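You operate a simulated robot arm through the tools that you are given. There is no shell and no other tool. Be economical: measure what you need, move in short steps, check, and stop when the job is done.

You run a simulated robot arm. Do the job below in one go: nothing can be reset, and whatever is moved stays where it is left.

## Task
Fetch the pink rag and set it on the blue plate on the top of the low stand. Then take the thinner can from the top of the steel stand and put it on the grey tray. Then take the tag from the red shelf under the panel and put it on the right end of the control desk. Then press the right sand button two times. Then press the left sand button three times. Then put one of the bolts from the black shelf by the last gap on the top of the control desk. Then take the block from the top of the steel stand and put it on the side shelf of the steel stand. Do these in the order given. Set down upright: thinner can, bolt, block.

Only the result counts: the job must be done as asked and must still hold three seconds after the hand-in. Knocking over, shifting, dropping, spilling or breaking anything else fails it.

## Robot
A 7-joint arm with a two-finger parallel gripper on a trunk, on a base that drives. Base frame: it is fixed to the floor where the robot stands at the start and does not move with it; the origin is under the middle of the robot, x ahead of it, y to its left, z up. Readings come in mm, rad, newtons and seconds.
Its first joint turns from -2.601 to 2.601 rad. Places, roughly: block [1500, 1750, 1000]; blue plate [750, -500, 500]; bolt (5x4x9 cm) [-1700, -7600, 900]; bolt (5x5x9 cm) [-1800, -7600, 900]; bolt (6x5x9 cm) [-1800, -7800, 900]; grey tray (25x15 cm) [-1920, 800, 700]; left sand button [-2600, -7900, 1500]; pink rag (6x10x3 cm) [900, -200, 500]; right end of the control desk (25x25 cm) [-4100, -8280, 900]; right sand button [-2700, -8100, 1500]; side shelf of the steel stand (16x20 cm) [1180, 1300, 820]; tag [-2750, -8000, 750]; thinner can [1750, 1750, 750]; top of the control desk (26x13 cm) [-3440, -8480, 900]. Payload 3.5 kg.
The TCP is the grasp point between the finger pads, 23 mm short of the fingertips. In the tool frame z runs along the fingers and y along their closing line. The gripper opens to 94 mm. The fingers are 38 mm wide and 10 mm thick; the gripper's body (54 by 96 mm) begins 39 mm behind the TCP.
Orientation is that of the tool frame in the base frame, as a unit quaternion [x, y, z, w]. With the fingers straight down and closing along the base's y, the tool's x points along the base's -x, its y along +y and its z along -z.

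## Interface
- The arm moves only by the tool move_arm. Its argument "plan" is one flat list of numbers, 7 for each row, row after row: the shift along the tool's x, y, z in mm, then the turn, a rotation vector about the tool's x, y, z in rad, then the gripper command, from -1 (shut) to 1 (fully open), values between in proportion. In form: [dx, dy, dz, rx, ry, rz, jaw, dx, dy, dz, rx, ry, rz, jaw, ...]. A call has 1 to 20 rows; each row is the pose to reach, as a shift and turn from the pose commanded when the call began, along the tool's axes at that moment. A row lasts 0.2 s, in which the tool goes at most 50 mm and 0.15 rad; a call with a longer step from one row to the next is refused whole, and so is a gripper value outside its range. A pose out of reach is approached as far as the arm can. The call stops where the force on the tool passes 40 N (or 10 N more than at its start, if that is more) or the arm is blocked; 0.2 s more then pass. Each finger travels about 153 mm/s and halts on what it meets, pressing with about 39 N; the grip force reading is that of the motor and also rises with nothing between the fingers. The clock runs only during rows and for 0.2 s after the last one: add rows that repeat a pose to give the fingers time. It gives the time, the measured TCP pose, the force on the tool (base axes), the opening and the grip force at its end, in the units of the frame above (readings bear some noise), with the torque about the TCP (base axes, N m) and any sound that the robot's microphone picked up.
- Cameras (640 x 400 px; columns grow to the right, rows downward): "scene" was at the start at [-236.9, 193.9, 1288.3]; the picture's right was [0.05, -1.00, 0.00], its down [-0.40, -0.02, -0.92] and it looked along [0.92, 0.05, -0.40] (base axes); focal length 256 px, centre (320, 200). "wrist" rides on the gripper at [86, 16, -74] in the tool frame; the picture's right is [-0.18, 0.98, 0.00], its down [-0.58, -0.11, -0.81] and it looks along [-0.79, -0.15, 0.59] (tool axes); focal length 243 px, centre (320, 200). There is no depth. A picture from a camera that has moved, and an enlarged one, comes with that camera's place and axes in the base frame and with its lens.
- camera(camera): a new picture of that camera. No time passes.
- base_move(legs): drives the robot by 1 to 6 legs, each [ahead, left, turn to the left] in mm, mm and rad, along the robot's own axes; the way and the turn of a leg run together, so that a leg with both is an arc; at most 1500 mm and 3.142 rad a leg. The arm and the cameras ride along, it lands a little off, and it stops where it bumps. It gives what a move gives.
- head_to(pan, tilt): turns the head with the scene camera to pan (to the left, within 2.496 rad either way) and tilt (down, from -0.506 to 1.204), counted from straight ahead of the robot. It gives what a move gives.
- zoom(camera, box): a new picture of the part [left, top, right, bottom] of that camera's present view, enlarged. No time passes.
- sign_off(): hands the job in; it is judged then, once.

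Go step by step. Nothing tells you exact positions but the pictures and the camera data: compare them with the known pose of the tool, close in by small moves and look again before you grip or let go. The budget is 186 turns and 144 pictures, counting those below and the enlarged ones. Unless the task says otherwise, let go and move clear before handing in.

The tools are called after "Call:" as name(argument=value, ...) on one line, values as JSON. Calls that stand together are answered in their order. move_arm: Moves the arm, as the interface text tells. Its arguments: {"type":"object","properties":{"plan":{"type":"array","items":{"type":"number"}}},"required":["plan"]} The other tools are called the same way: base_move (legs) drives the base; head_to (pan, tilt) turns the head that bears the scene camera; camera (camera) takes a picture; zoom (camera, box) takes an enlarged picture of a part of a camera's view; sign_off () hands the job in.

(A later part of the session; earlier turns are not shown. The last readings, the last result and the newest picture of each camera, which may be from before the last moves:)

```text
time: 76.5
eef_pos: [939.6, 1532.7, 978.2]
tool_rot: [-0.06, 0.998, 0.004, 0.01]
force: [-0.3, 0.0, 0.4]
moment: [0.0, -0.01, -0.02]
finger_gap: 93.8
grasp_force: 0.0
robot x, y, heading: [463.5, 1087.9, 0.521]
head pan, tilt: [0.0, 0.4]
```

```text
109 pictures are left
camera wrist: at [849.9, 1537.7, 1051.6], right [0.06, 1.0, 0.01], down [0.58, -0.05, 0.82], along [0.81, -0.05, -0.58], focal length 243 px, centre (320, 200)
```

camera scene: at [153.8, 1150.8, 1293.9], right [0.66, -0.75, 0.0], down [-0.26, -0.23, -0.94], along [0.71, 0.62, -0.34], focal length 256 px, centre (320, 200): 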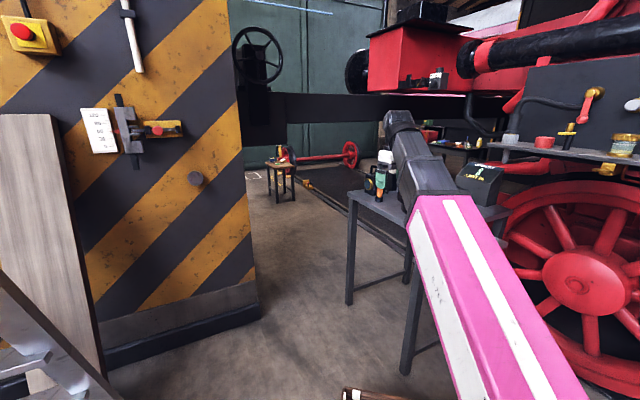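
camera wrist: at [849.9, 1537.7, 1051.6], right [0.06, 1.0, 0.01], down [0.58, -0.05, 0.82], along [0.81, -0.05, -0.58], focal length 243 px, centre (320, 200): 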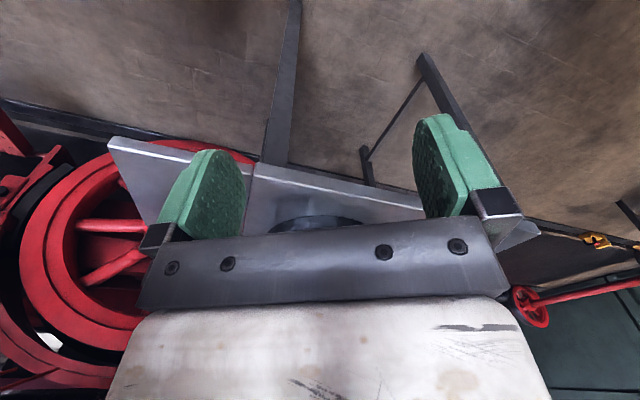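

The gripper hides the stand top from the wrist camera. I'm backing off a little and swinging the arm to the right so the scene camera can see it.

Call:
base_move(legs=[[-380, 0, 0]])

Call:
move_arm(plan=[-4, -46, 0, 0, 0, 0, 1, -8, -91, 0, 0, 0, 0, 1, -12, -137, 0, 0, 0, 0, 1, -16, -182, 0, 0, 0, 0, 1, -20, -228, 0, 0, 0, 0, 1, -24, -274, 0, 0, 0, 0, 1, -28, -319, 0, 0, 0, 0, 1, -32, -365, 0, 0, 0, 0, 1, -36, -411, 0, 0, 0, 0, 1, -40, -456, 0, 0, 0, 0, 1, -44, -502, 0, 0, 0, 0, 1])

Call:
camera(camera="scene")

Call:
zoom(camera="scene", box=[240, 60, 480, 210])

```text
time: 78.9
eef_pos: [607.1, 1343.9, 979.6]
tool_rot: [-0.063, 0.998, 0.003, 0.01]
force: [0.8, -0.4, 0.9]
moment: [0.04, -0.02, -0.02]
finger_gap: 93.9
grasp_force: 0.1
robot x, y, heading: [132.8, 897.0, 0.522]
head pan, tilt: [0.0, 0.4]
```

```text
time: 81.3
eef_pos: [713.5, 849.2, 974.7]
tool_rot: [-0.064, 0.998, 0.004, 0.009]
force: [-0.9, 0.0, -0.3]
moment: [0.0, 0.03, 0.01]
finger_gap: 93.7
grasp_force: 0.0
robot x, y, heading: [131.4, 896.2, 0.524]
head pan, tilt: [0.0, 0.4]
```

```text
108 pictures are left
camera scene: at [-167.5, 944.6, 1289.4], right [0.5, -0.87, 0.0], down [-0.34, -0.19, -0.92], along [0.8, 0.46, -0.39], focal length 256 px, centre (320, 200)
```

scene: 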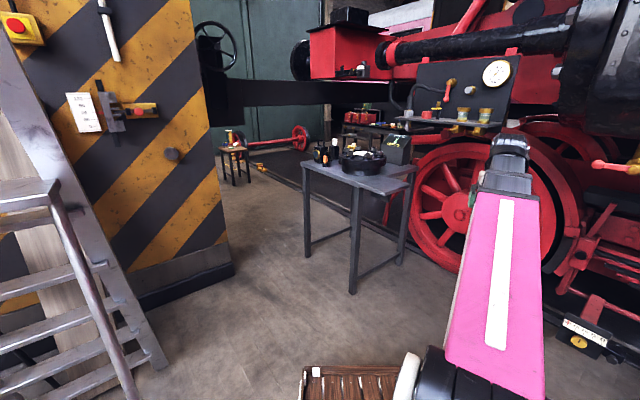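

```text
2.67 times, centred on (360, 135) of scene
camera zoom: at [-167.5, 944.6, 1289.4], right [0.5, -0.87, 0.0], down [-0.34, -0.19, -0.92], along [0.8, 0.46, -0.39], focal length 682 px, centre (213, 373)
```

zoom: 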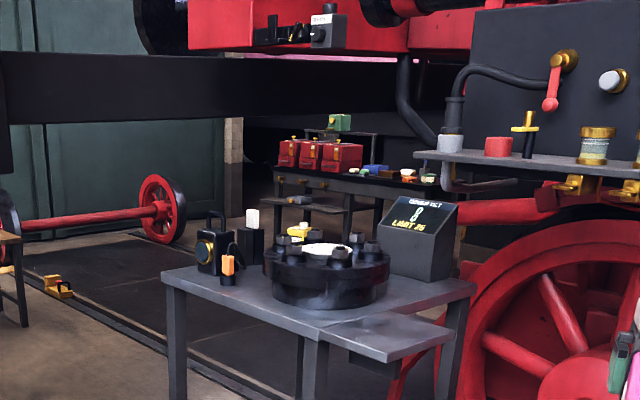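

The steel stand carries a lantern, a small orange-capped bottle, a dark can, a large bolted flange with something yellow on it, and a tilt display. Zooming in closer.

Call:
zoom(camera="scene", box=[300, 125, 420, 200])

```text
5.33 times, centred on (360, 162) of scene
camera zoom: at [-167.5, 944.6, 1289.4], right [0.5, -0.87, 0.0], down [-0.34, -0.19, -0.92], along [0.8, 0.46, -0.39], focal length 1364 px, centre (107, 400)
```

zoom: 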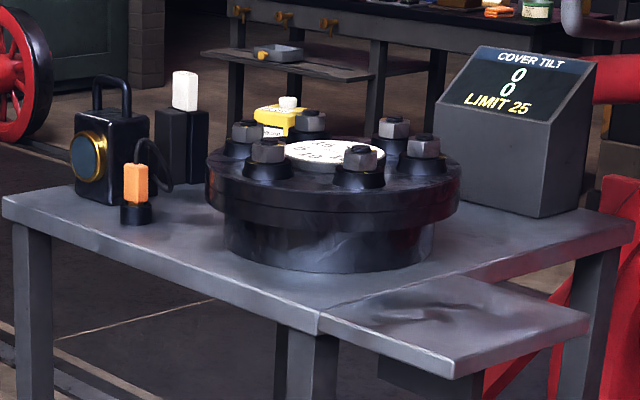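

The yellow can marked for thinner stands behind the flange, and the white block stands on a black box. I'm driving to the stand's left side, turning the base first.

Call:
base_move(legs=[[0, 0, -0.864], [103, 1281, 0]])

Call:
head_to(pan=0.1, tilt=0.45)

Call:
camera(camera="scene")

```text
time: 85.7
eef_pos: [547.1, 592.5, 974.9]
tool_rot: [0.359, 0.933, 0.0, 0.01]
force: [0.6, -0.6, -0.3]
moment: [-0.01, -0.04, 0.0]
finger_gap: 93.9
grasp_force: 0.0
robot x, y, heading: [206.1, 1063.0, -0.336]
head pan, tilt: [0.0, 0.4]
stopped in leg 2: the robot was blocked; the commanded pose is now the measured one
```

```text
time: 86.3
eef_pos: [548.1, 591.7, 974.0]
tool_rot: [0.358, 0.934, 0.0, 0.01]
force: [0.0, 0.2, -0.6]
moment: [0.01, 0.01, 0.02]
finger_gap: 93.9
grasp_force: 0.0
robot x, y, heading: [209.5, 1067.6, -0.335]
head pan, tilt: [0.099, 0.45]
```

```text
105 pictures are left
camera scene: at [46.4, 1329.3, 1284.7], right [-0.24, -0.97, 0.0], down [-0.42, 0.1, -0.9], along [0.88, -0.21, -0.43], focal length 256 px, centre (320, 200)
```

scene: 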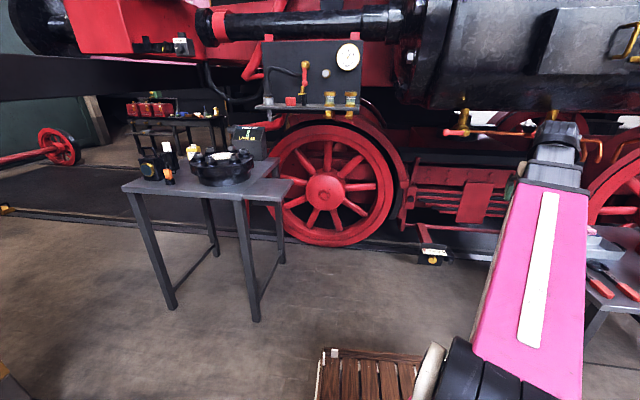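

The base stopped against something at its rear left, probably the ladder. I'm checking there before going on.

Call:
head_to(pan=2.3, tilt=0.7)

Call:
camera(camera="scene")

```text
time: 88.4
eef_pos: [547.0, 590.3, 975.7]
tool_rot: [0.359, 0.933, 0.0, 0.009]
force: [0.8, 0.0, -0.1]
moment: [0.02, 0.0, 0.0]
finger_gap: 94.1
grasp_force: 0.1
robot x, y, heading: [201.3, 1062.5, -0.338]
head pan, tilt: [2.3, 0.7]
```

```text
104 pictures are left
camera scene: at [-75.4, 1429.4, 1262.5], right [0.92, 0.38, 0.0], down [0.25, -0.6, -0.77], along [-0.29, 0.71, -0.64], focal length 256 px, centre (320, 200)
```

scene: 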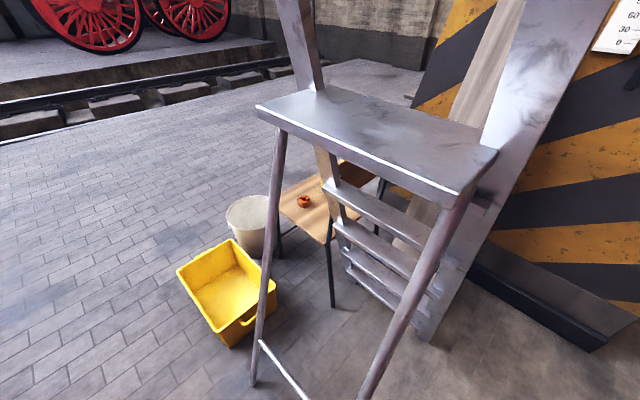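

The ladder is unmoved. I'm tucking the arm in, going ahead clear of the ladder first, then sideways to the stand's left side.

Call:
move_arm(plan=[24, -36, 0, 0, 0, 0, 1, 48, -72, 0, 0, 0, 0, 1, 73, -109, 0, 0, 0, 0, 1, 97, -145, 0, 0, 0, 0, 1, 121, -181, 0, 0, 0, 0, 1])

Call:
head_to(pan=0.1, tilt=0.45)

Call:
base_move(legs=[[200, 0, 0], [0, 1060, 0]])

Call:
camera(camera="scene")

```text
time: 89.6
eef_pos: [336.8, 540.3, 969.2]
tool_rot: [0.358, 0.934, 0.0, 0.009]
force: [-0.1, -0.3, -0.5]
moment: [0.0, 0.01, 0.04]
finger_gap: 94.0
grasp_force: 0.1
robot x, y, heading: [204.8, 1063.9, -0.332]
head pan, tilt: [2.3, 0.7]
```

```text
time: 91.7
eef_pos: [337.1, 539.8, 969.0]
tool_rot: [0.357, 0.934, 0.0, 0.011]
force: [0.6, -0.9, -0.2]
moment: [0.02, -0.01, 0.02]
finger_gap: 93.9
grasp_force: 0.2
robot x, y, heading: [203.0, 1061.4, -0.339]
head pan, tilt: [0.099, 0.45]
```

```text
time: 98.4
eef_pos: [885.7, 1497.4, 968.3]
tool_rot: [0.348, 0.938, 0.0, 0.01]
force: [0.5, -0.4, -0.4]
moment: [0.0, -0.02, -0.03]
finger_gap: 93.9
grasp_force: 0.1
robot x, y, heading: [743.1, 2015.7, -0.316]
head pan, tilt: [0.099, 0.45]
```

```text
103 pictures are left
camera scene: at [575.7, 2279.2, 1284.7], right [-0.21, -0.98, 0.0], down [-0.43, 0.09, -0.9], along [0.88, -0.19, -0.44], focal length 256 px, centre (320, 200)
```

scene: 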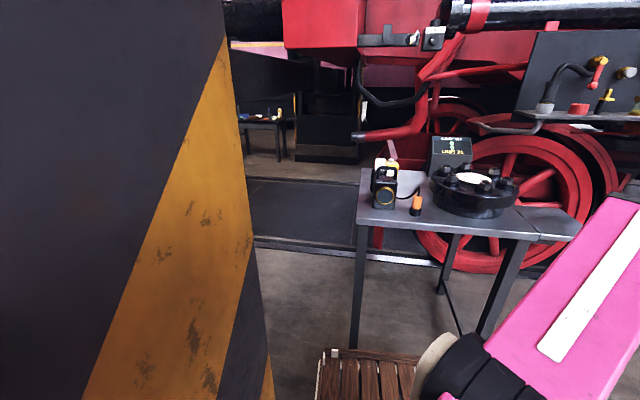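

Call:
zoom(camera="scene", box=[340, 120, 580, 270])

```text
2.67 times, centred on (460, 195) of scene
camera zoom: at [575.7, 2279.2, 1284.7], right [-0.21, -0.98, 0.0], down [-0.43, 0.09, -0.9], along [0.88, -0.19, -0.44], focal length 682 px, centre (-53, 213)
```

zoom: 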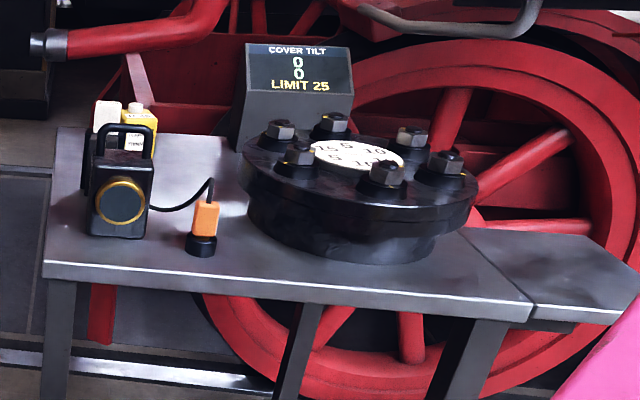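

By triangulation the table top is at z≈808, the yellow can at (1623, 1703) with its shoulder near 918, and the white block at (1542, 1806) between 922 and 975. I'm going ahead 100 mm and bringing the arm over the clear lane between the lantern and the flange.

Call:
base_move(legs=[[100, 0, 0]])

Call:
move_arm(plan=[-5, 43, -15, 0, 0, -0.106, 1, -9, 87, -30, 0, 0, -0.212, 1, -14, 130, -42, 0, 0, -0.318, 1, -19, 174, -42, 0, 0, -0.424, 1, -24, 218, -42, 0, 0, -0.53, 1, -28, 261, -42, 0, 0, -0.636, 1, -33, 305, -42, 0, 0, -0.742, 1, -38, 348, -42, 0, 0, -0.848, 1, -42, 391, -42, 0, 0, -0.954, 1, -47, 435, -42, 0, 0, -1.06, 1])

Call:
camera(camera="wrist")

Call:
camera(camera="scene")

```text
time: 99.5
eef_pos: [978.8, 1464.9, 968.3]
tool_rot: [0.348, 0.937, -0.001, 0.01]
force: [-0.3, -0.6, -0.8]
moment: [0.02, 0.01, -0.01]
finger_gap: 94.2
grasp_force: 0.2
robot x, y, heading: [831.8, 1988.4, -0.312]
head pan, tilt: [0.099, 0.45]
```

```text
time: 99.9
eef_pos: [999.2, 1479.9, 977.2]
tool_rot: [0.322, 0.946, -0.004, 0.016]
force: [0.6, -3.0, -6.3]
moment: [-0.2, -0.34, 0.1]
finger_gap: 94.1
grasp_force: 0.0
robot x, y, heading: [834.1, 1987.1, -0.321]
head pan, tilt: [0.099, 0.45]
stopped in row 1: the force on the tool passed its limit at 60 N (the readings are from after the stop); the commanded pose is now the measured one
```

```text
101 pictures are left
camera wrist: at [938.9, 1546.7, 1048.2], right [0.75, 0.67, 0.01], down [0.37, -0.43, 0.82], along [0.55, -0.61, -0.57], focal length 243 px, centre (320, 200)
```

wrist: 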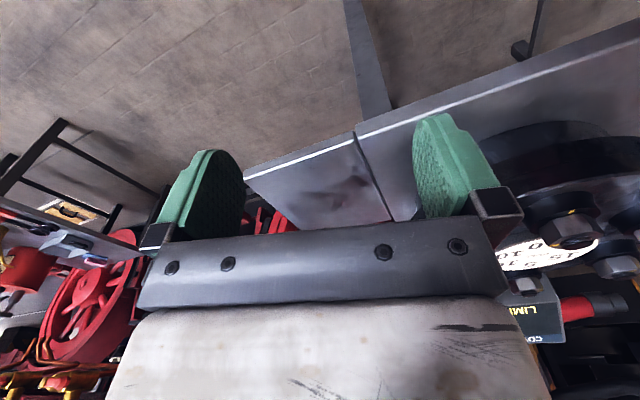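

```text
100 pictures are left
camera scene: at [671.3, 2248.3, 1284.7], right [-0.21, -0.98, 0.0], down [-0.43, 0.09, -0.9], along [0.88, -0.19, -0.44], focal length 256 px, centre (320, 200)
```

scene: 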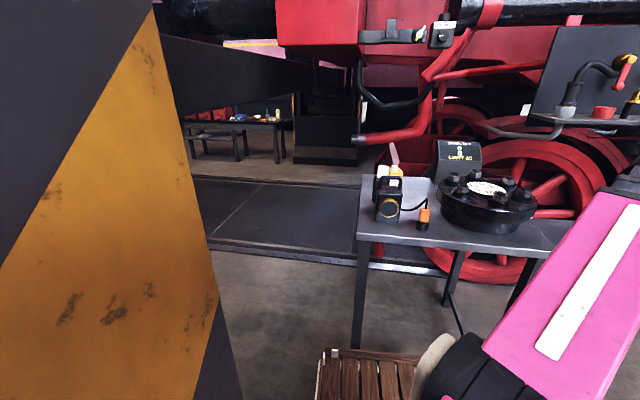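

The arm folded onto itself close to the robot. I'm taking an arc farther out at the same height instead.

Call:
move_arm(plan=[-15, 39, 0, 0, 0, 0, 1, -31, 79, 0, 0, 0, 0, 1, -46, 118, 0, 0, 0, 0, 1, -61, 158, 0, 0, 0, 0, 1, -76, 197, 0, 0, 0, -0.1, 1, -78, 237, 0, 0, 0, -0.2, 1, -79, 278, 0, 0, 0, -0.3, 1, -81, 318, 0, 0, 0, -0.4, 1, -83, 359, 0, 0, 0, -0.5, 1, -85, 399, 0, 0, 0, -0.6, 1, -85, 399, 0, 0, 0, -0.7, 1, -85, 399, 0, 0, 0, -0.8, 1])

Call:
camera(camera="wrist")

Call:
camera(camera="scene")

```text
time: 100.3
eef_pos: [1026.0, 1495.0, 977.0]
tool_rot: [0.32, 0.947, -0.005, 0.017]
force: [4.4, -1.5, -4.8]
moment: [-0.3, 0.06, -0.26]
finger_gap: 93.8
grasp_force: 0.1
robot x, y, heading: [834.7, 1984.3, -0.313]
head pan, tilt: [0.099, 0.45]
stopped in row 1: the force on the tool passed its limit at 46 N (the readings are from after the stop); the commanded pose is now the measured one
```

```text
99 pictures are left
camera wrist: at [964.7, 1562.2, 1047.5], right [0.74, 0.67, 0.01], down [0.37, -0.42, 0.83], along [0.56, -0.61, -0.56], focal length 243 px, centre (320, 200)
```

wrist: 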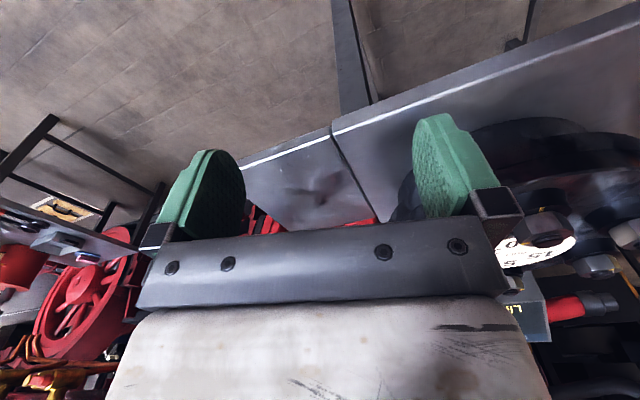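

```text
98 pictures are left
camera scene: at [671.3, 2248.2, 1284.7], right [-0.21, -0.98, 0.0], down [-0.43, 0.09, -0.9], along [0.88, -0.19, -0.44], focal length 256 px, centre (320, 200)
```

scene: 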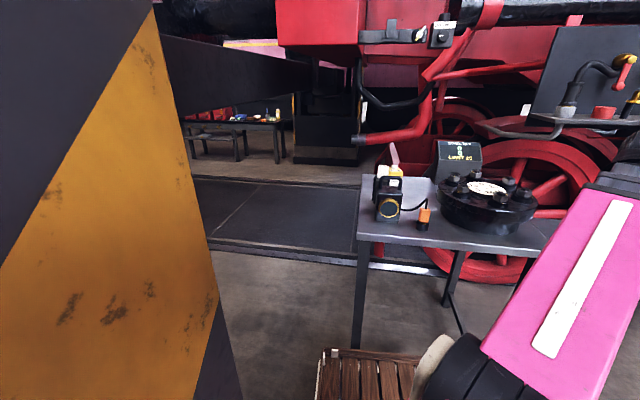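

The arm is at its inner limit here and the flange studs stand high. I'm backing the base up, swinging the arm at larger radius to point along the clear lane, and then driving in.

Call:
base_move(legs=[[-110, 0, 0]])

Call:
move_arm(plan=[-23, -14, 5, 0, 0, 0, 1, -46, -28, 8, 0, 0, 0, 1, -62, 4, 8, 0, 0, -0.06, 1, -77, 35, 8, 0, 0, -0.12, 1, -93, 67, 8, 0, 0, -0.19, 1, -103, 103, 8, 0, 0, -0.25, 1, -112, 139, 8, 0, 0, -0.32, 1, -122, 175, 8, 0, 0, -0.38, 1, -125, 212, 8, 0, 0, -0.45, 1, -127, 249, 8, 0, 0, -0.52, 1, -130, 286, 8, 0, 0, -0.58, 1, -125, 325, 8, 0, 0, -0.65, 1, -121, 364, 8, 0, 0, -0.72, 1, -116, 403, 8, 0, 0, -0.78, 1])

Call:
camera(camera="wrist")

Call:
camera(camera="scene")

```text
time: 101.5
eef_pos: [918.7, 1529.2, 978.2]
tool_rot: [0.321, 0.947, -0.006, 0.017]
force: [2.4, -2.2, -7.4]
moment: [-0.4, -0.27, -0.06]
finger_gap: 93.9
grasp_force: 0.0
robot x, y, heading: [729.9, 2020.6, -0.316]
head pan, tilt: [0.099, 0.45]
```

```text
time: 104.5
eef_pos: [1253.0, 1779.8, 973.0]
tool_rot: [-0.065, 0.998, -0.012, 0.014]
force: [0.0, -0.2, 0.1]
moment: [0.0, 0.0, 0.01]
finger_gap: 93.9
grasp_force: 0.1
robot x, y, heading: [724.4, 2021.1, -0.316]
head pan, tilt: [0.099, 0.45]
```

```text
97 pictures are left
camera wrist: at [1165.1, 1786.0, 1044.0], right [0.06, 1.0, -0.02], down [0.57, -0.02, 0.82], along [0.82, -0.06, -0.57], focal length 243 px, centre (320, 200)
```

wrist: 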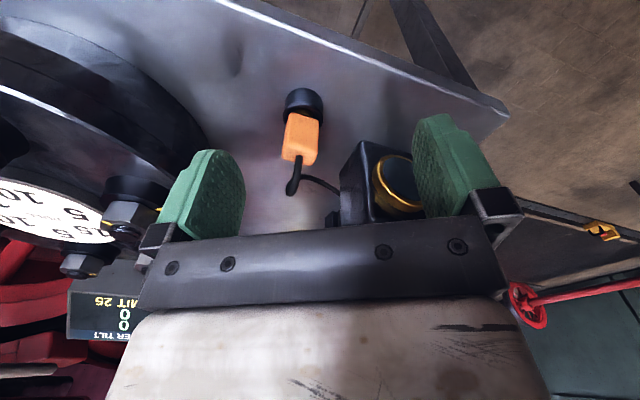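

```text
96 pictures are left
camera scene: at [565.4, 2283.2, 1284.7], right [-0.22, -0.98, 0.0], down [-0.42, 0.09, -0.9], along [0.88, -0.19, -0.44], focal length 256 px, centre (320, 200)
```

scene: 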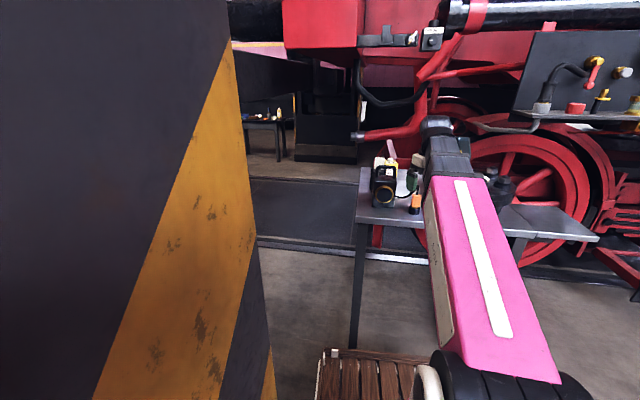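

The hand is in the lane between lantern and flange, slightly close to the lantern. I'm easing forward, away from it, and raising.

Call:
move_arm(plan=[-20, -16, -8, -0.026, 0.026, 0, 1, -39, -33, -20, -0.026, 0.026, 0, 1, -58, -49, -34, -0.026, 0.026, 0, 1, -78, -65, -45, -0.026, 0.026, 0, 1, -78, -65, -50, -0.026, 0.026, 0, 1])

Call:
base_move(legs=[[110, 0, 0]])

Call:
camera(camera="wrist")

```text
time: 105.7
eef_pos: [1339.0, 1725.4, 1026.0]
tool_rot: [-0.064, 0.998, -0.001, 0.0]
force: [2.9, -0.6, -5.3]
moment: [-0.05, -0.2, 0.04]
finger_gap: 94.2
grasp_force: 0.1
robot x, y, heading: [731.6, 2021.3, -0.321]
head pan, tilt: [0.099, 0.45]
```

```text
time: 106.9
eef_pos: [1440.0, 1693.0, 1025.7]
tool_rot: [-0.064, 0.998, 0.0, 0.0]
force: [4.2, -2.4, -10.3]
moment: [0.07, -0.65, 0.19]
finger_gap: 94.0
grasp_force: 0.1
robot x, y, heading: [830.8, 1988.9, -0.321]
head pan, tilt: [0.099, 0.45]
```

```text
95 pictures are left
camera wrist: at [1353.2, 1697.2, 1099.7], right [0.06, 1.0, 0.0], down [0.59, -0.03, 0.81], along [0.81, -0.05, -0.59], focal length 243 px, centre (320, 200)
```

wrist: 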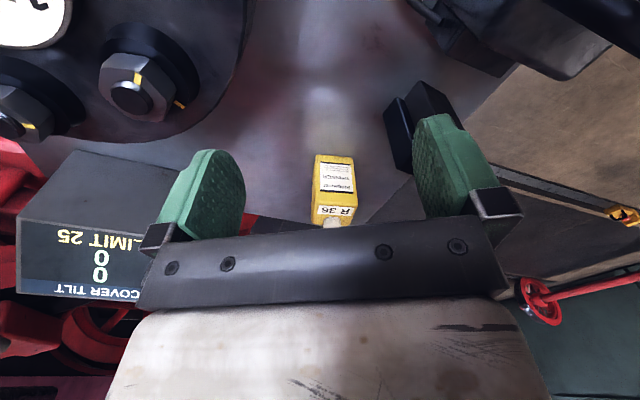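

The yellow can is straight ahead, its label facing the hand, with its front face near x≈1637. I'm moving over it for a closer look.

Call:
move_arm(plan=[-40, -4, 0, 0, 0, 0, 1, -80, -8, 5, 0, 0, 0, 1, -120, -12, 15, 0, 0, 0, 1, -150, -15, 25, 0, 0, 0, 1, -150, -15, 35, 0, 0, 0, 1])

Call:
camera(camera="wrist")

```text
time: 108.1
eef_pos: [1592.6, 1696.0, 990.4]
tool_rot: [-0.063, 0.998, 0.001, 0.0]
force: [0.3, 0.3, 0.9]
moment: [-0.02, 0.02, -0.01]
finger_gap: 93.9
grasp_force: 0.1
robot x, y, heading: [828.9, 1987.7, -0.314]
head pan, tilt: [0.099, 0.45]
```

```text
94 pictures are left
camera wrist: at [1505.2, 1701.8, 1064.3], right [0.06, 1.0, 0.0], down [0.59, -0.03, 0.81], along [0.81, -0.05, -0.59], focal length 243 px, centre (320, 200)
```

wrist: 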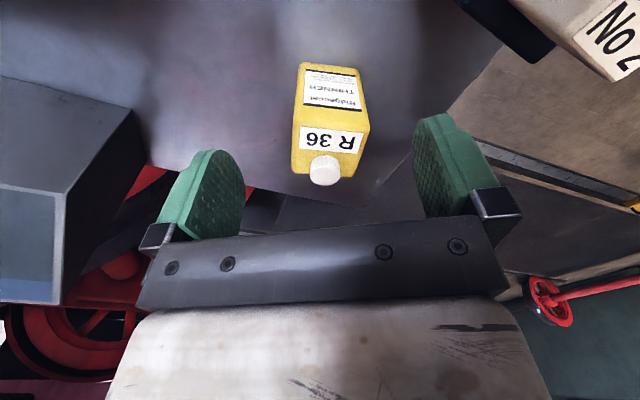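

It reads THINNER. The can is centred near (1655, 1698) and turned about 17° from the hand, so I'm aligning and coming down part way.

Call:
move_arm(plan=[-31, -3, 0, 0, 0, 0.15, 1, -62, -6, 0, 0, 0, 0.29, 1, -62, -6, 25, 0, 0, 0.29, 1, -62, -6, 45, 0, 0, 0.29, 1, -62, -6, 45, 0, 0, 0.29, 1])

Call:
camera(camera="wrist")

Call:
zoom(camera="scene", box=[320, 100, 560, 250])

```text
time: 109.3
eef_pos: [1652.6, 1699.3, 946.3]
tool_rot: [0.081, 0.997, 0.001, 0.0]
force: [-0.7, 0.4, -0.1]
moment: [0.02, 0.01, -0.03]
finger_gap: 94.1
grasp_force: 0.0
robot x, y, heading: [835.7, 1986.5, -0.316]
head pan, tilt: [0.099, 0.45]
```

```text
93 pictures are left
camera wrist: at [1570.9, 1729.6, 1019.7], right [0.34, 0.94, 0.0], down [0.56, -0.2, 0.81], along [0.76, -0.27, -0.59], focal length 243 px, centre (320, 200)
```

wrist: 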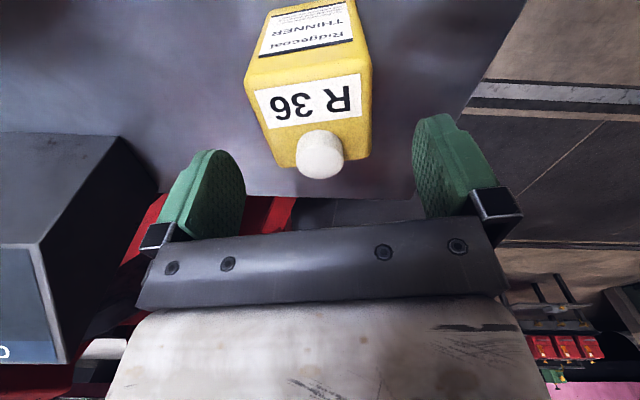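

```text
2.67 times, centred on (440, 175) of scene
camera zoom: at [667.0, 2249.9, 1284.7], right [-0.21, -0.98, 0.0], down [-0.43, 0.09, -0.9], along [0.88, -0.19, -0.44], focal length 682 px, centre (0, 267)
```

zoom: 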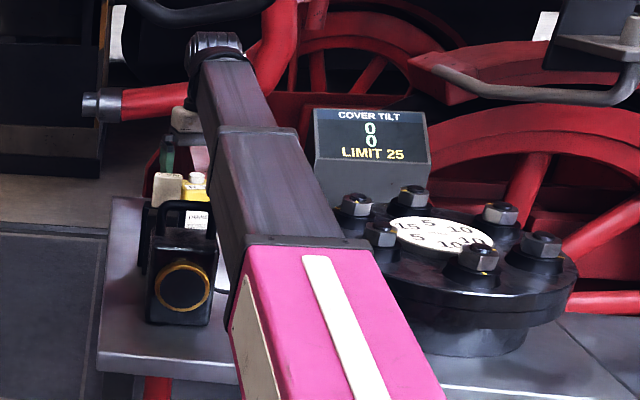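

The can is centred between the fingers. I'm lowering to grip below the shoulder, with the palm staying clear of the cap.

Call:
move_arm(plan=[0, 0, 16, 0, 0, 0, 1, 0, 0, 32, 0, 0, 0, 1, 0, 0, 45, 0, 0, 0, 1, 0, 0, 46, 0, 0, 0, 0.4, 0, 0, 46, 0, 0, 0, -1, 0, 0, 46, 0, 0, 0, -1, 0, 0, 46, 0, 0, 0, -1])

Call:
camera(camera="wrist")

```text
time: 110.9
eef_pos: [1653.9, 1699.1, 898.4]
tool_rot: [0.081, 0.997, 0.0, -0.001]
force: [-0.5, -2.2, 3.7]
moment: [-0.34, 0.15, 0.05]
finger_gap: 59.8
grasp_force: 39.1
robot x, y, heading: [832.7, 1987.1, -0.318]
head pan, tilt: [0.099, 0.45]
```

```text
91 pictures are left
camera wrist: at [1571.5, 1728.5, 972.7], right [0.34, 0.94, 0.0], down [0.56, -0.2, 0.81], along [0.76, -0.27, -0.59], focal length 243 px, centre (320, 200)
```

wrist: 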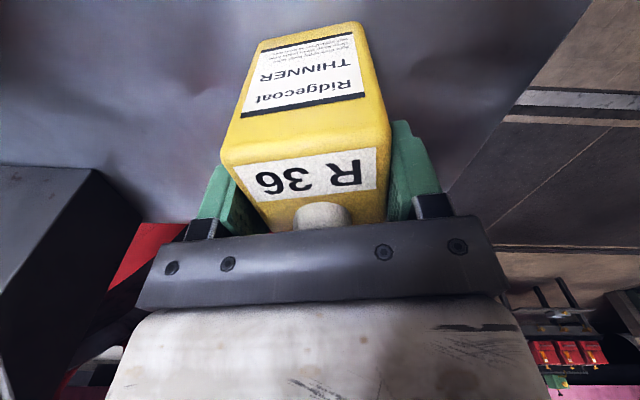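

The can is gripped. I'm lifting it and drawing it back through the lane.

Call:
move_arm(plan=[0, 0, -20, 0, 0, 0, -1, 0, 0, -45, 0, 0, 0, -1, 0, 0, -70, 0, 0, 0, -1, 35, -7, -90, 0, 0, 0, -1, 70, -14, -105, 0, 0, 0, -1, 105, -20, -108, 0, 0, 0, -1, 140, -27, -108, 0, 0, 0, -1, 175, -33, -108, 0, 0, 0, -1, 210, -40, -108, 0, 0, 0, -1])

Call:
camera(camera="wrist")

```text
time: 112.9
eef_pos: [1440.2, 1692.6, 1009.0]
tool_rot: [0.081, 0.997, 0.001, 0.0]
force: [0.3, -0.7, -3.1]
moment: [0.01, -0.02, -0.02]
finger_gap: 59.8
grasp_force: 39.1
robot x, y, heading: [827.8, 1991.8, -0.313]
head pan, tilt: [0.099, 0.45]
```

```text
90 pictures are left
camera wrist: at [1358.0, 1723.3, 1082.5], right [0.34, 0.94, 0.0], down [0.56, -0.2, 0.81], along [0.76, -0.27, -0.59], focal length 243 px, centre (320, 200)
```

wrist: 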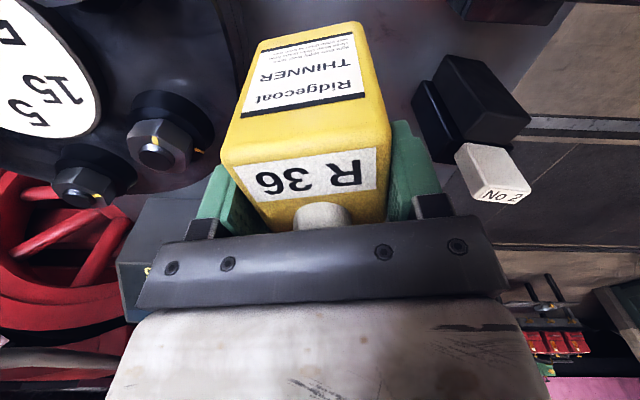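

Holding steady; the white block "No 2" is visible on its box too. I'm backing the base off and swinging the can round outside the flange.

Call:
base_move(legs=[[-105, 0, 0]])

Call:
move_arm(plan=[29, 13, 8, 0, 0, 0, -1, 57, 26, 16, 0, 0, 0, -1, 86, 40, 25, 0, 0, 0, -1, 100, 3, 25, 0, 0, 0.06, -1, 113, -34, 25, 0, 0, 0.12, -1, 127, -70, 25, 0, 0, 0.18, -1, 147, -101, 25, 0, 0, 0.24, -1, 167, -132, 25, 0, 0, 0.3, -1, 187, -164, 25, 0, 0, 0.36, -1, 212, -191, 25, 0, 0, 0.42, -1, 238, -218, 25, 0, 0, 0.48, -1, 263, -246, 25, 0, 0, 0.54, -1, 292, -266, 25, 0, 0, 0.6, -1, 320, -287, 25, 0, 0, 0.66, -1, 349, -307, 25, 0, 0, 0.72, -1])

Call:
camera(camera="scene")

```text
time: 114.0
eef_pos: [1342.2, 1724.7, 1007.9]
tool_rot: [0.082, 0.997, 0.001, 0.0]
force: [-0.8, 0.3, -2.7]
moment: [-0.01, -0.02, 0.01]
finger_gap: 59.6
grasp_force: 38.7
robot x, y, heading: [732.1, 2016.8, -0.318]
head pan, tilt: [0.099, 0.45]
```

```text
time: 115.3
eef_pos: [1228.6, 1714.2, 985.3]
tool_rot: [0.138, 0.99, -0.001, 0.002]
force: [5.3, -3.3, -14.6]
moment: [-0.29, -0.5, -0.02]
finger_gap: 60.0
grasp_force: 39.2
robot x, y, heading: [727.0, 2016.2, -0.318]
head pan, tilt: [0.099, 0.45]
stopped in row 6: the force on the tool passed its limit at 42 N (the readings are from after the stop); the commanded pose is now the measured one
```

```text
89 pictures are left
camera scene: at [568.6, 2282.6, 1284.7], right [-0.22, -0.98, 0.0], down [-0.42, 0.09, -0.9], along [0.88, -0.2, -0.44], focal length 256 px, centre (320, 200)
```

scene: 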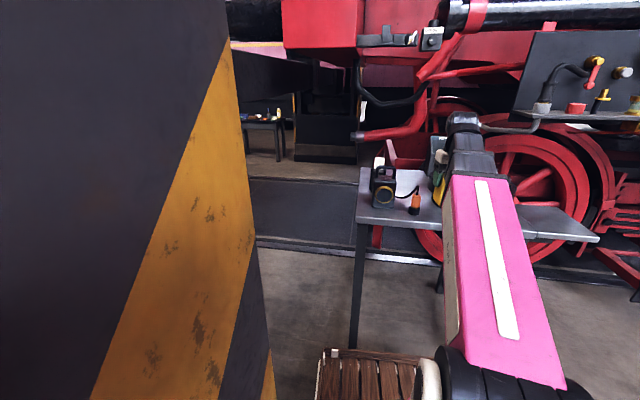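

The wrist touched the arm again at that height; I'm lowering 22 mm and continuing the swing.

Call:
move_arm(plan=[-5, -2, 12, 0, 0, 0, -1, -5, -5, 23, 0, 0, 0, -1, 10, -40, 23, 0, 0, 0.06, -1, 22, -73, 23, 0, 0, 0.12, -1, 35, -106, 23, 0, 0, 0.18, -1, 57, -141, 23, 0, 0, 0.25, -1, 79, -175, 23, 0, 0, 0.32, -1, 101, -210, 23, 0, 0, 0.39, -1, 130, -240, 23, 0, 0, 0.46, -1, 158, -270, 23, 0, 0, 0.53, -1, 187, -299, 23, 0, 0, 0.6, -1])

Call:
camera(camera="scene")

```text
time: 117.7
eef_pos: [962.7, 1476.7, 960.3]
tool_rot: [0.424, 0.905, 0.0, 0.002]
force: [0.3, -0.4, -3.1]
moment: [0.0, -0.05, -0.01]
finger_gap: 60.1
grasp_force: 39.0
robot x, y, heading: [731.5, 2020.9, -0.321]
head pan, tilt: [0.099, 0.45]
```

```text
88 pictures are left
camera scene: at [568.5, 2282.5, 1284.7], right [-0.22, -0.98, 0.0], down [-0.42, 0.09, -0.9], along [0.88, -0.19, -0.44], focal length 256 px, centre (320, 200)
```

scene: 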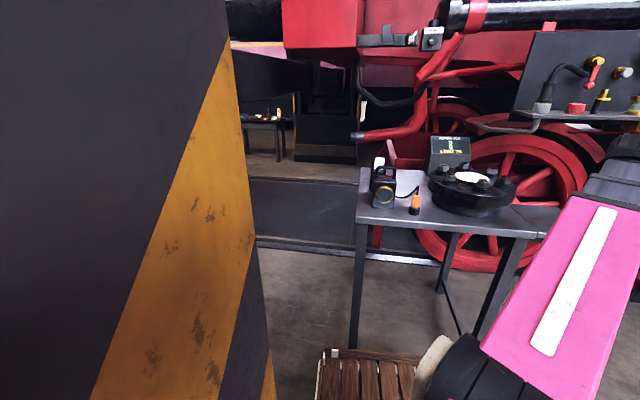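

Now clear of the stand. I'm driving out and turning towards the grey tray's side of the hall, then looking.

Call:
base_move(legs=[[0, -1300, 0], [0, 0, -2.8]])

Call:
head_to(pan=-0.2, tilt=0.35)

Call:
camera(camera="scene")

```text
time: 130.8
eef_pos: [-97.5, 1186.9, 959.5]
tool_rot: [0.969, -0.245, -0.002, 0.001]
force: [-0.5, 0.5, -2.4]
moment: [0.02, -0.01, 0.01]
finger_gap: 59.8
grasp_force: 38.7
robot x, y, heading: [321.2, 772.1, -3.08]
head pan, tilt: [0.099, 0.45]
```

```text
time: 131.6
eef_pos: [-98.7, 1186.6, 959.9]
tool_rot: [0.969, -0.246, -0.002, 0.0]
force: [-0.4, -0.2, -2.9]
moment: [0.0, 0.04, -0.01]
finger_gap: 59.4
grasp_force: 38.8
robot x, y, heading: [318.4, 769.0, -3.08]
head pan, tilt: [-0.201, 0.351]
```

```text
87 pictures are left
camera scene: at [568.7, 612.7, 1293.9], right [0.14, 0.99, 0.0], down [0.34, -0.05, -0.94], along [-0.93, 0.13, -0.34], focal length 256 px, centre (320, 200)
```

scene: 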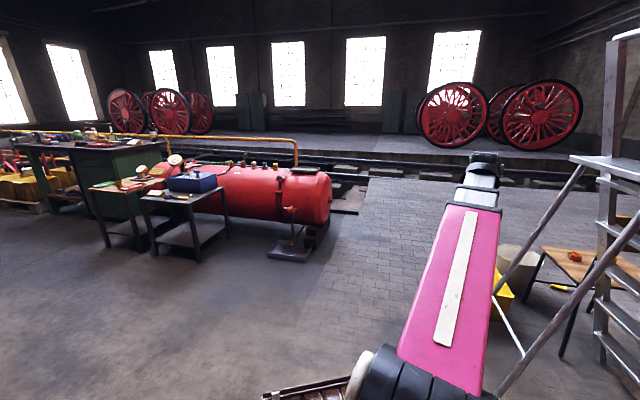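

Call:
zoom(camera="scene", box=[80, 120, 400, 320])

```text
2.00 times, centred on (240, 220) of scene
camera zoom: at [568.7, 612.7, 1293.9], right [0.14, 0.99, 0.0], down [0.34, -0.05, -0.94], along [-0.93, 0.13, -0.34], focal length 511 px, centre (480, 160)
```

zoom: 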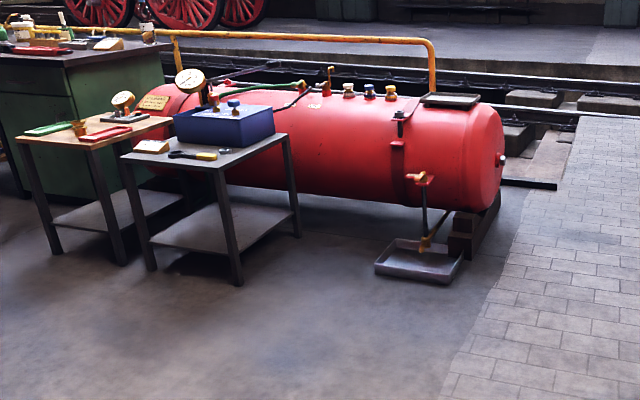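

The grey tray lies on top of the red tank's right end, which matches the given place; the other tray is on the floor beneath the valve. I'm driving there, clear of the floor tray.

Call:
base_move(legs=[[0, 0, -0.06], [1100, 0, 0], [0, -180, 0], [350, 0, 0]])

Call:
head_to(pan=0.1, tilt=0.5)

Call:
camera(camera="scene")

```text
time: 139.8
eef_pos: [-1311.5, 1404.2, 960.4]
tool_rot: [0.961, -0.276, -0.001, 0.001]
force: [0.7, 0.2, -2.2]
moment: [0.02, -0.01, 0.02]
finger_gap: 59.9
grasp_force: 38.8
robot x, y, heading: [-920.4, 961.2, -3.142]
head pan, tilt: [-0.201, 0.351]
stopped in leg 4: the robot was blocked; the commanded pose is now the measured one
```

```text
time: 140.7
eef_pos: [-1312.2, 1403.1, 959.9]
tool_rot: [0.961, -0.276, -0.002, 0.001]
force: [-0.3, -0.1, -3.2]
moment: [0.02, 0.02, -0.03]
finger_gap: 59.9
grasp_force: 38.7
robot x, y, heading: [-921.1, 959.4, -3.143]
head pan, tilt: [0.099, 0.499]
```

```text
85 pictures are left
camera scene: at [-681.3, 760.9, 1280.3], right [-0.1, 1.0, 0.0], down [0.48, 0.05, -0.88], along [-0.87, -0.09, -0.48], focal length 256 px, centre (320, 200)
```

scene: 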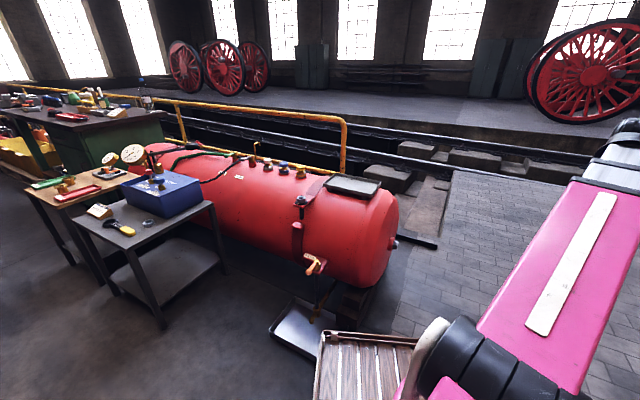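

The base touched something in front, likely the floor tray. I'm backing off a touch and checking that it hasn't moved.

Call:
base_move(legs=[[-120, 0, 0]])

Call:
zoom(camera="scene", box=[220, 140, 460, 290])

Call:
head_to(pan=0.15, tilt=0.8)

Call:
camera(camera="scene")

```text
time: 141.9
eef_pos: [-1192.2, 1402.9, 960.0]
tool_rot: [0.962, -0.275, -0.002, 0.0]
force: [1.1, -0.6, -2.2]
moment: [-0.01, 0.02, -0.04]
finger_gap: 59.9
grasp_force: 39.0
robot x, y, heading: [-800.9, 961.0, -3.136]
head pan, tilt: [0.099, 0.499]
```

```text
2.67 times, centred on (340, 215) of scene
camera zoom: at [-561.6, 761.5, 1280.3], right [-0.1, 0.99, 0.0], down [0.48, 0.05, -0.88], along [-0.87, -0.09, -0.48], focal length 682 px, centre (267, 160)
```

zoom: 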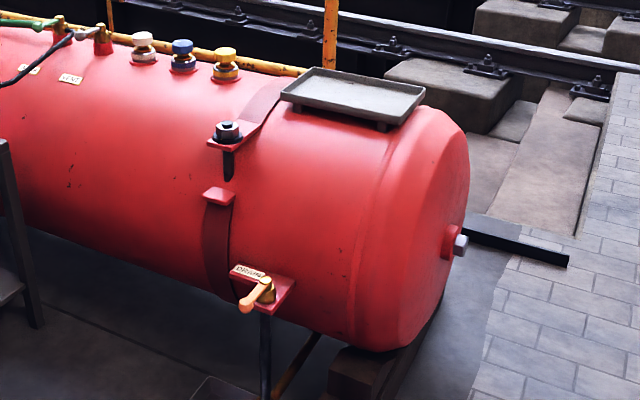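

```text
time: 142.7
eef_pos: [-1194.2, 1402.9, 959.6]
tool_rot: [0.961, -0.275, -0.002, 0.0]
force: [0.4, -0.6, -2.1]
moment: [0.0, 0.03, -0.03]
finger_gap: 59.7
grasp_force: 39.3
robot x, y, heading: [-801.6, 961.0, -3.134]
head pan, tilt: [0.15, 0.799]
```

```text
83 pictures are left
camera scene: at [-550.8, 758.5, 1254.4], right [-0.15, 0.99, 0.0], down [0.71, 0.11, -0.7], along [-0.69, -0.11, -0.72], focal length 256 px, centre (320, 200)
```

scene: 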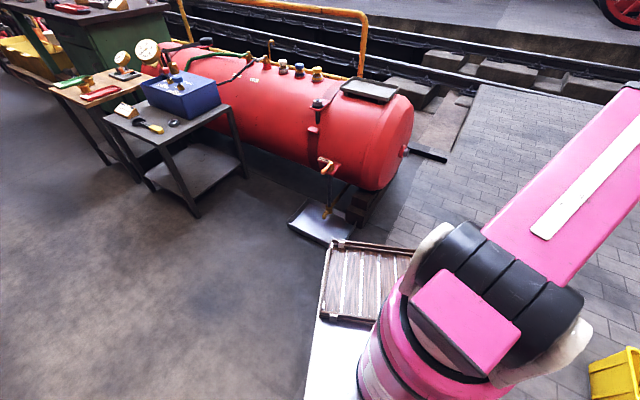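

The floor tray hasn't moved. The grey tray on the tank is centred near (-1895, 798) at z≈720, its long side at about 58°. I'm shifting right and driving in.

Call:
base_move(legs=[[0, -160, 0], [320, 0, 0]])

```text
time: 145.9
eef_pos: [-1511.4, 1559.8, 960.4]
tool_rot: [0.963, -0.271, -0.002, 0.001]
force: [-0.4, 0.8, -3.3]
moment: [0.0, 0.03, -0.05]
finger_gap: 59.9
grasp_force: 39.1
robot x, y, heading: [-1118.9, 1122.8, -3.127]
head pan, tilt: [0.15, 0.799]
stopped in leg 2: the robot was blocked; the commanded pose is now the measured one
```

Call:
base_move(legs=[[-25, 0, 0]])

Call:
head_to(pan=0.3, tilt=0.8)

Call:
camera(camera="scene")

```text
time: 146.7
eef_pos: [-1487.0, 1559.6, 960.5]
tool_rot: [0.963, -0.27, -0.001, 0.001]
force: [0.8, -1.0, -3.2]
moment: [0.02, 0.01, 0.02]
finger_gap: 59.8
grasp_force: 38.9
robot x, y, heading: [-1092.1, 1122.6, -3.134]
head pan, tilt: [0.15, 0.799]
```

```text
time: 147.4
eef_pos: [-1486.8, 1560.4, 958.4]
tool_rot: [0.963, -0.27, -0.001, 0.0]
force: [0.3, 0.3, -2.5]
moment: [0.01, 0.01, -0.04]
finger_gap: 60.0
grasp_force: 38.7
robot x, y, heading: [-1095.3, 1119.1, -3.133]
head pan, tilt: [0.3, 0.799]
```

```text
82 pictures are left
camera scene: at [-835.9, 909.3, 1254.3], right [-0.31, 0.95, 0.0], down [0.68, 0.22, -0.7], along [-0.66, -0.21, -0.72], focal length 256 px, centre (320, 200)
```

scene: 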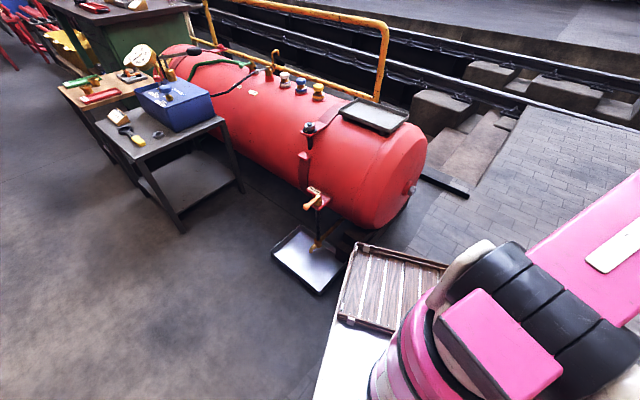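

The floor tray is undisturbed. I'm swinging the can at constant radius round towards the tank.

Call:
move_arm(plan=[-9, 46, 0, 0, 0, -0.07, -1, -18, 93, 0, 0, 0, -0.15, -1, -27, 140, 0, 0, 0, -0.22, -1, -36, 186, 0, 0, 0, -0.3, -1, -28, 232, 0, 0, 0, -0.38, -1, -19, 278, 0, 0, 0, -0.46, -1, -10, 324, 0, 0, 0, -0.53, -1, -2, 370, 0, 0, 0, -0.61, -1, 19, 409, 0, 0, 0, -0.68, -1, 40, 449, 0, 0, 0, -0.76, -1, 60, 488, 0, 0, 0, -0.84, -1, 81, 527, 0, 0, 0, -0.91, -1, 112, 559, 0, 0, 0, -0.99, -1, 143, 590, 0, 0, 0, -1.07, -1, 175, 622, 0, 0, 0, -1.14, -1, 206, 653, 0, 0, 0, -1.22, -1])

Call:
camera(camera="wrist")

Call:
camera(camera="scene")

```text
time: 150.8
eef_pos: [-1649.6, 896.2, 959.6]
tool_rot: [0.944, 0.33, -0.001, -0.001]
force: [-0.2, 1.0, -3.1]
moment: [0.02, 0.0, -0.01]
finger_gap: 59.7
grasp_force: 39.0
robot x, y, heading: [-1090.2, 1119.9, -3.133]
head pan, tilt: [0.3, 0.799]
```

```text
81 pictures are left
camera wrist: at [-1571.0, 937.8, 1033.6], right [0.47, -0.88, 0.0], down [-0.52, -0.28, 0.81], along [-0.71, -0.38, -0.59], focal length 243 px, centre (320, 200)
```

wrist: 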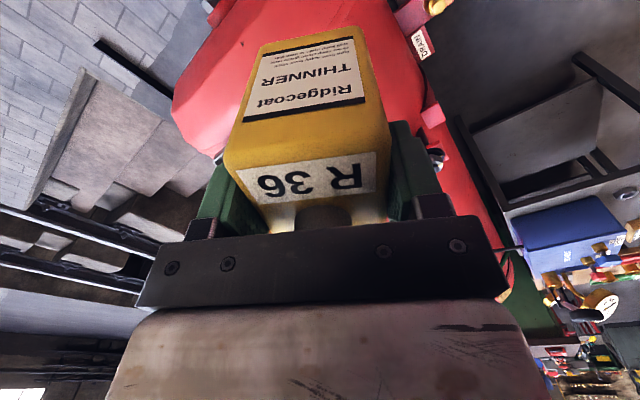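

```text
80 pictures are left
camera scene: at [-836.0, 909.0, 1254.3], right [-0.31, 0.95, 0.0], down [0.68, 0.22, -0.7], along [-0.66, -0.21, -0.72], focal length 256 px, centre (320, 200)
```

scene: 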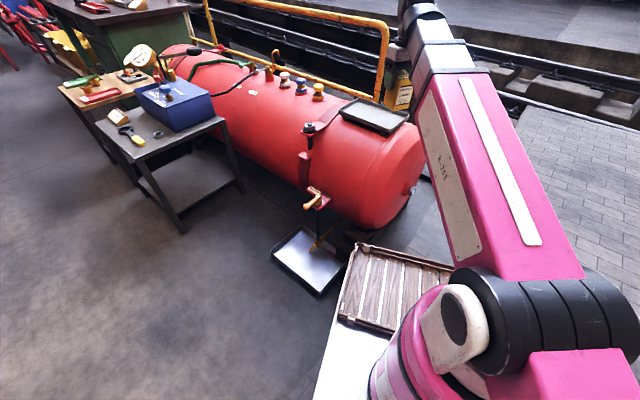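

The tray is clear ahead. I'm extending over its centre, aligning the can with the tray edges, and lowering part way.

Call:
move_arm(plan=[-41, -13, 0, 0, 0, -0.05, -1, -81, -26, 0, 0, 0, -0.11, -1, -122, -40, 0, 0, 0, -0.16, -1, -163, -53, 0, 0, 0, -0.22, -1, -203, -66, 0, 0, 0, -0.27, -1, -244, -79, 0, 0, 0, -0.33, -1, -244, -79, 40, 0, 0, -0.33, -1, -244, -79, 80, 0, 0, -0.33, -1, -244, -79, 100, 0, 0, -0.33, -1])

Call:
camera(camera="wrist")

Call:
zoom(camera="scene", box=[280, 30, 480, 155])

```text
time: 152.8
eef_pos: [-1891.6, 803.5, 863.1]
tool_rot: [0.877, 0.48, -0.002, -0.001]
force: [-0.4, 0.2, -2.7]
moment: [-0.01, 0.0, -0.01]
finger_gap: 59.9
grasp_force: 39.6
robot x, y, heading: [-1094.9, 1122.1, -3.131]
head pan, tilt: [0.3, 0.799]
```

```text
79 pictures are left
camera wrist: at [-1830.3, 868.0, 935.9], right [0.73, -0.68, 0.0], down [-0.4, -0.43, 0.81], along [-0.55, -0.59, -0.59], focal length 243 px, centre (320, 200)
```

wrist: 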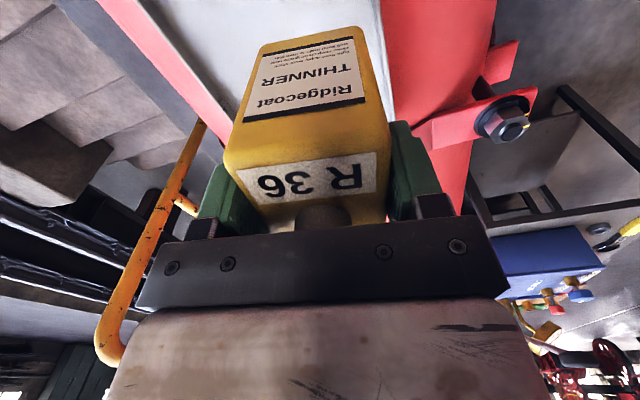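

```text
3.20 times, centred on (380, 92) of scene
camera zoom: at [-836.0, 909.1, 1254.3], right [-0.31, 0.95, 0.0], down [0.68, 0.22, -0.7], along [-0.66, -0.21, -0.72], focal length 818 px, centre (128, 544)
```

zoom: 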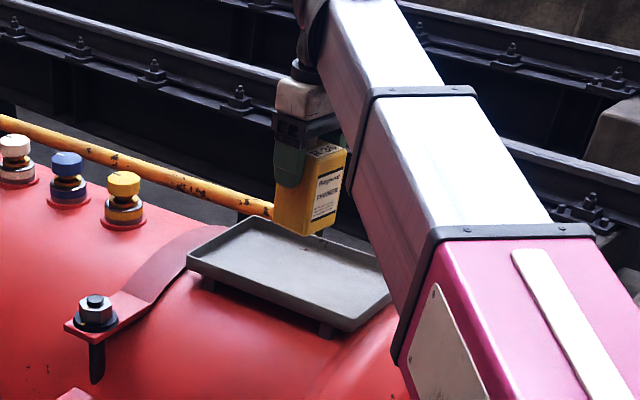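

The can is over the tray, about 15 mm off its centreline. I'm correcting that and lowering until it touches.

Call:
move_arm(plan=[0, -14, 0, 0, 0, 0, -1, 0, -14, 20, 0, 0, 0, -1, 0, -14, 38, 0, 0, 0, -1, 0, -14, 44, 0, 0, 0, -1, 0, -14, 48, 0, 0, 0, -1, 0, -14, 52, 0, 0, 0, -1])

Call:
zoom(camera="scene", box=[280, 30, 480, 155])

```text
time: 154.2
eef_pos: [-1902.6, 813.3, 809.9]
tool_rot: [0.877, 0.481, -0.002, 0.0]
force: [-0.4, -0.3, -3.0]
moment: [0.03, 0.02, 0.01]
finger_gap: 59.9
grasp_force: 38.6
robot x, y, heading: [-1092.5, 1117.8, -3.138]
head pan, tilt: [0.3, 0.799]
```

```text
3.20 times, centred on (380, 92) of scene
camera zoom: at [-835.9, 909.1, 1254.3], right [-0.31, 0.95, 0.0], down [0.68, 0.22, -0.7], along [-0.66, -0.21, -0.72], focal length 818 px, centre (128, 544)
```

zoom: 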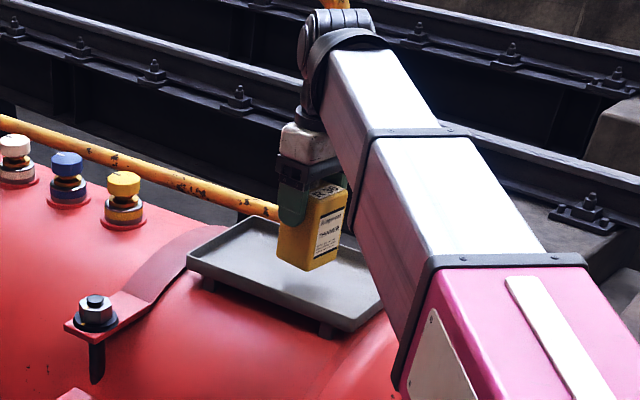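

Call:
move_arm(plan=[0, 0, 3, 0, 0, 0, -1, 0, 0, 6, 0, 0, 0, -1, 0, 0, 9, 0, 0, 0, -1, 0, 0, 12, 0, 0, 0, -1, 0, 0, 12, 0, 0, 0, -1])

```text
time: 155.4
eef_pos: [-1902.5, 813.0, 799.2]
tool_rot: [0.877, 0.48, -0.001, 0.0]
force: [0.4, 0.2, -3.0]
moment: [0.0, 0.01, 0.0]
finger_gap: 59.7
grasp_force: 39.1
robot x, y, heading: [-1096.3, 1121.3, -3.131]
head pan, tilt: [0.3, 0.799]
```

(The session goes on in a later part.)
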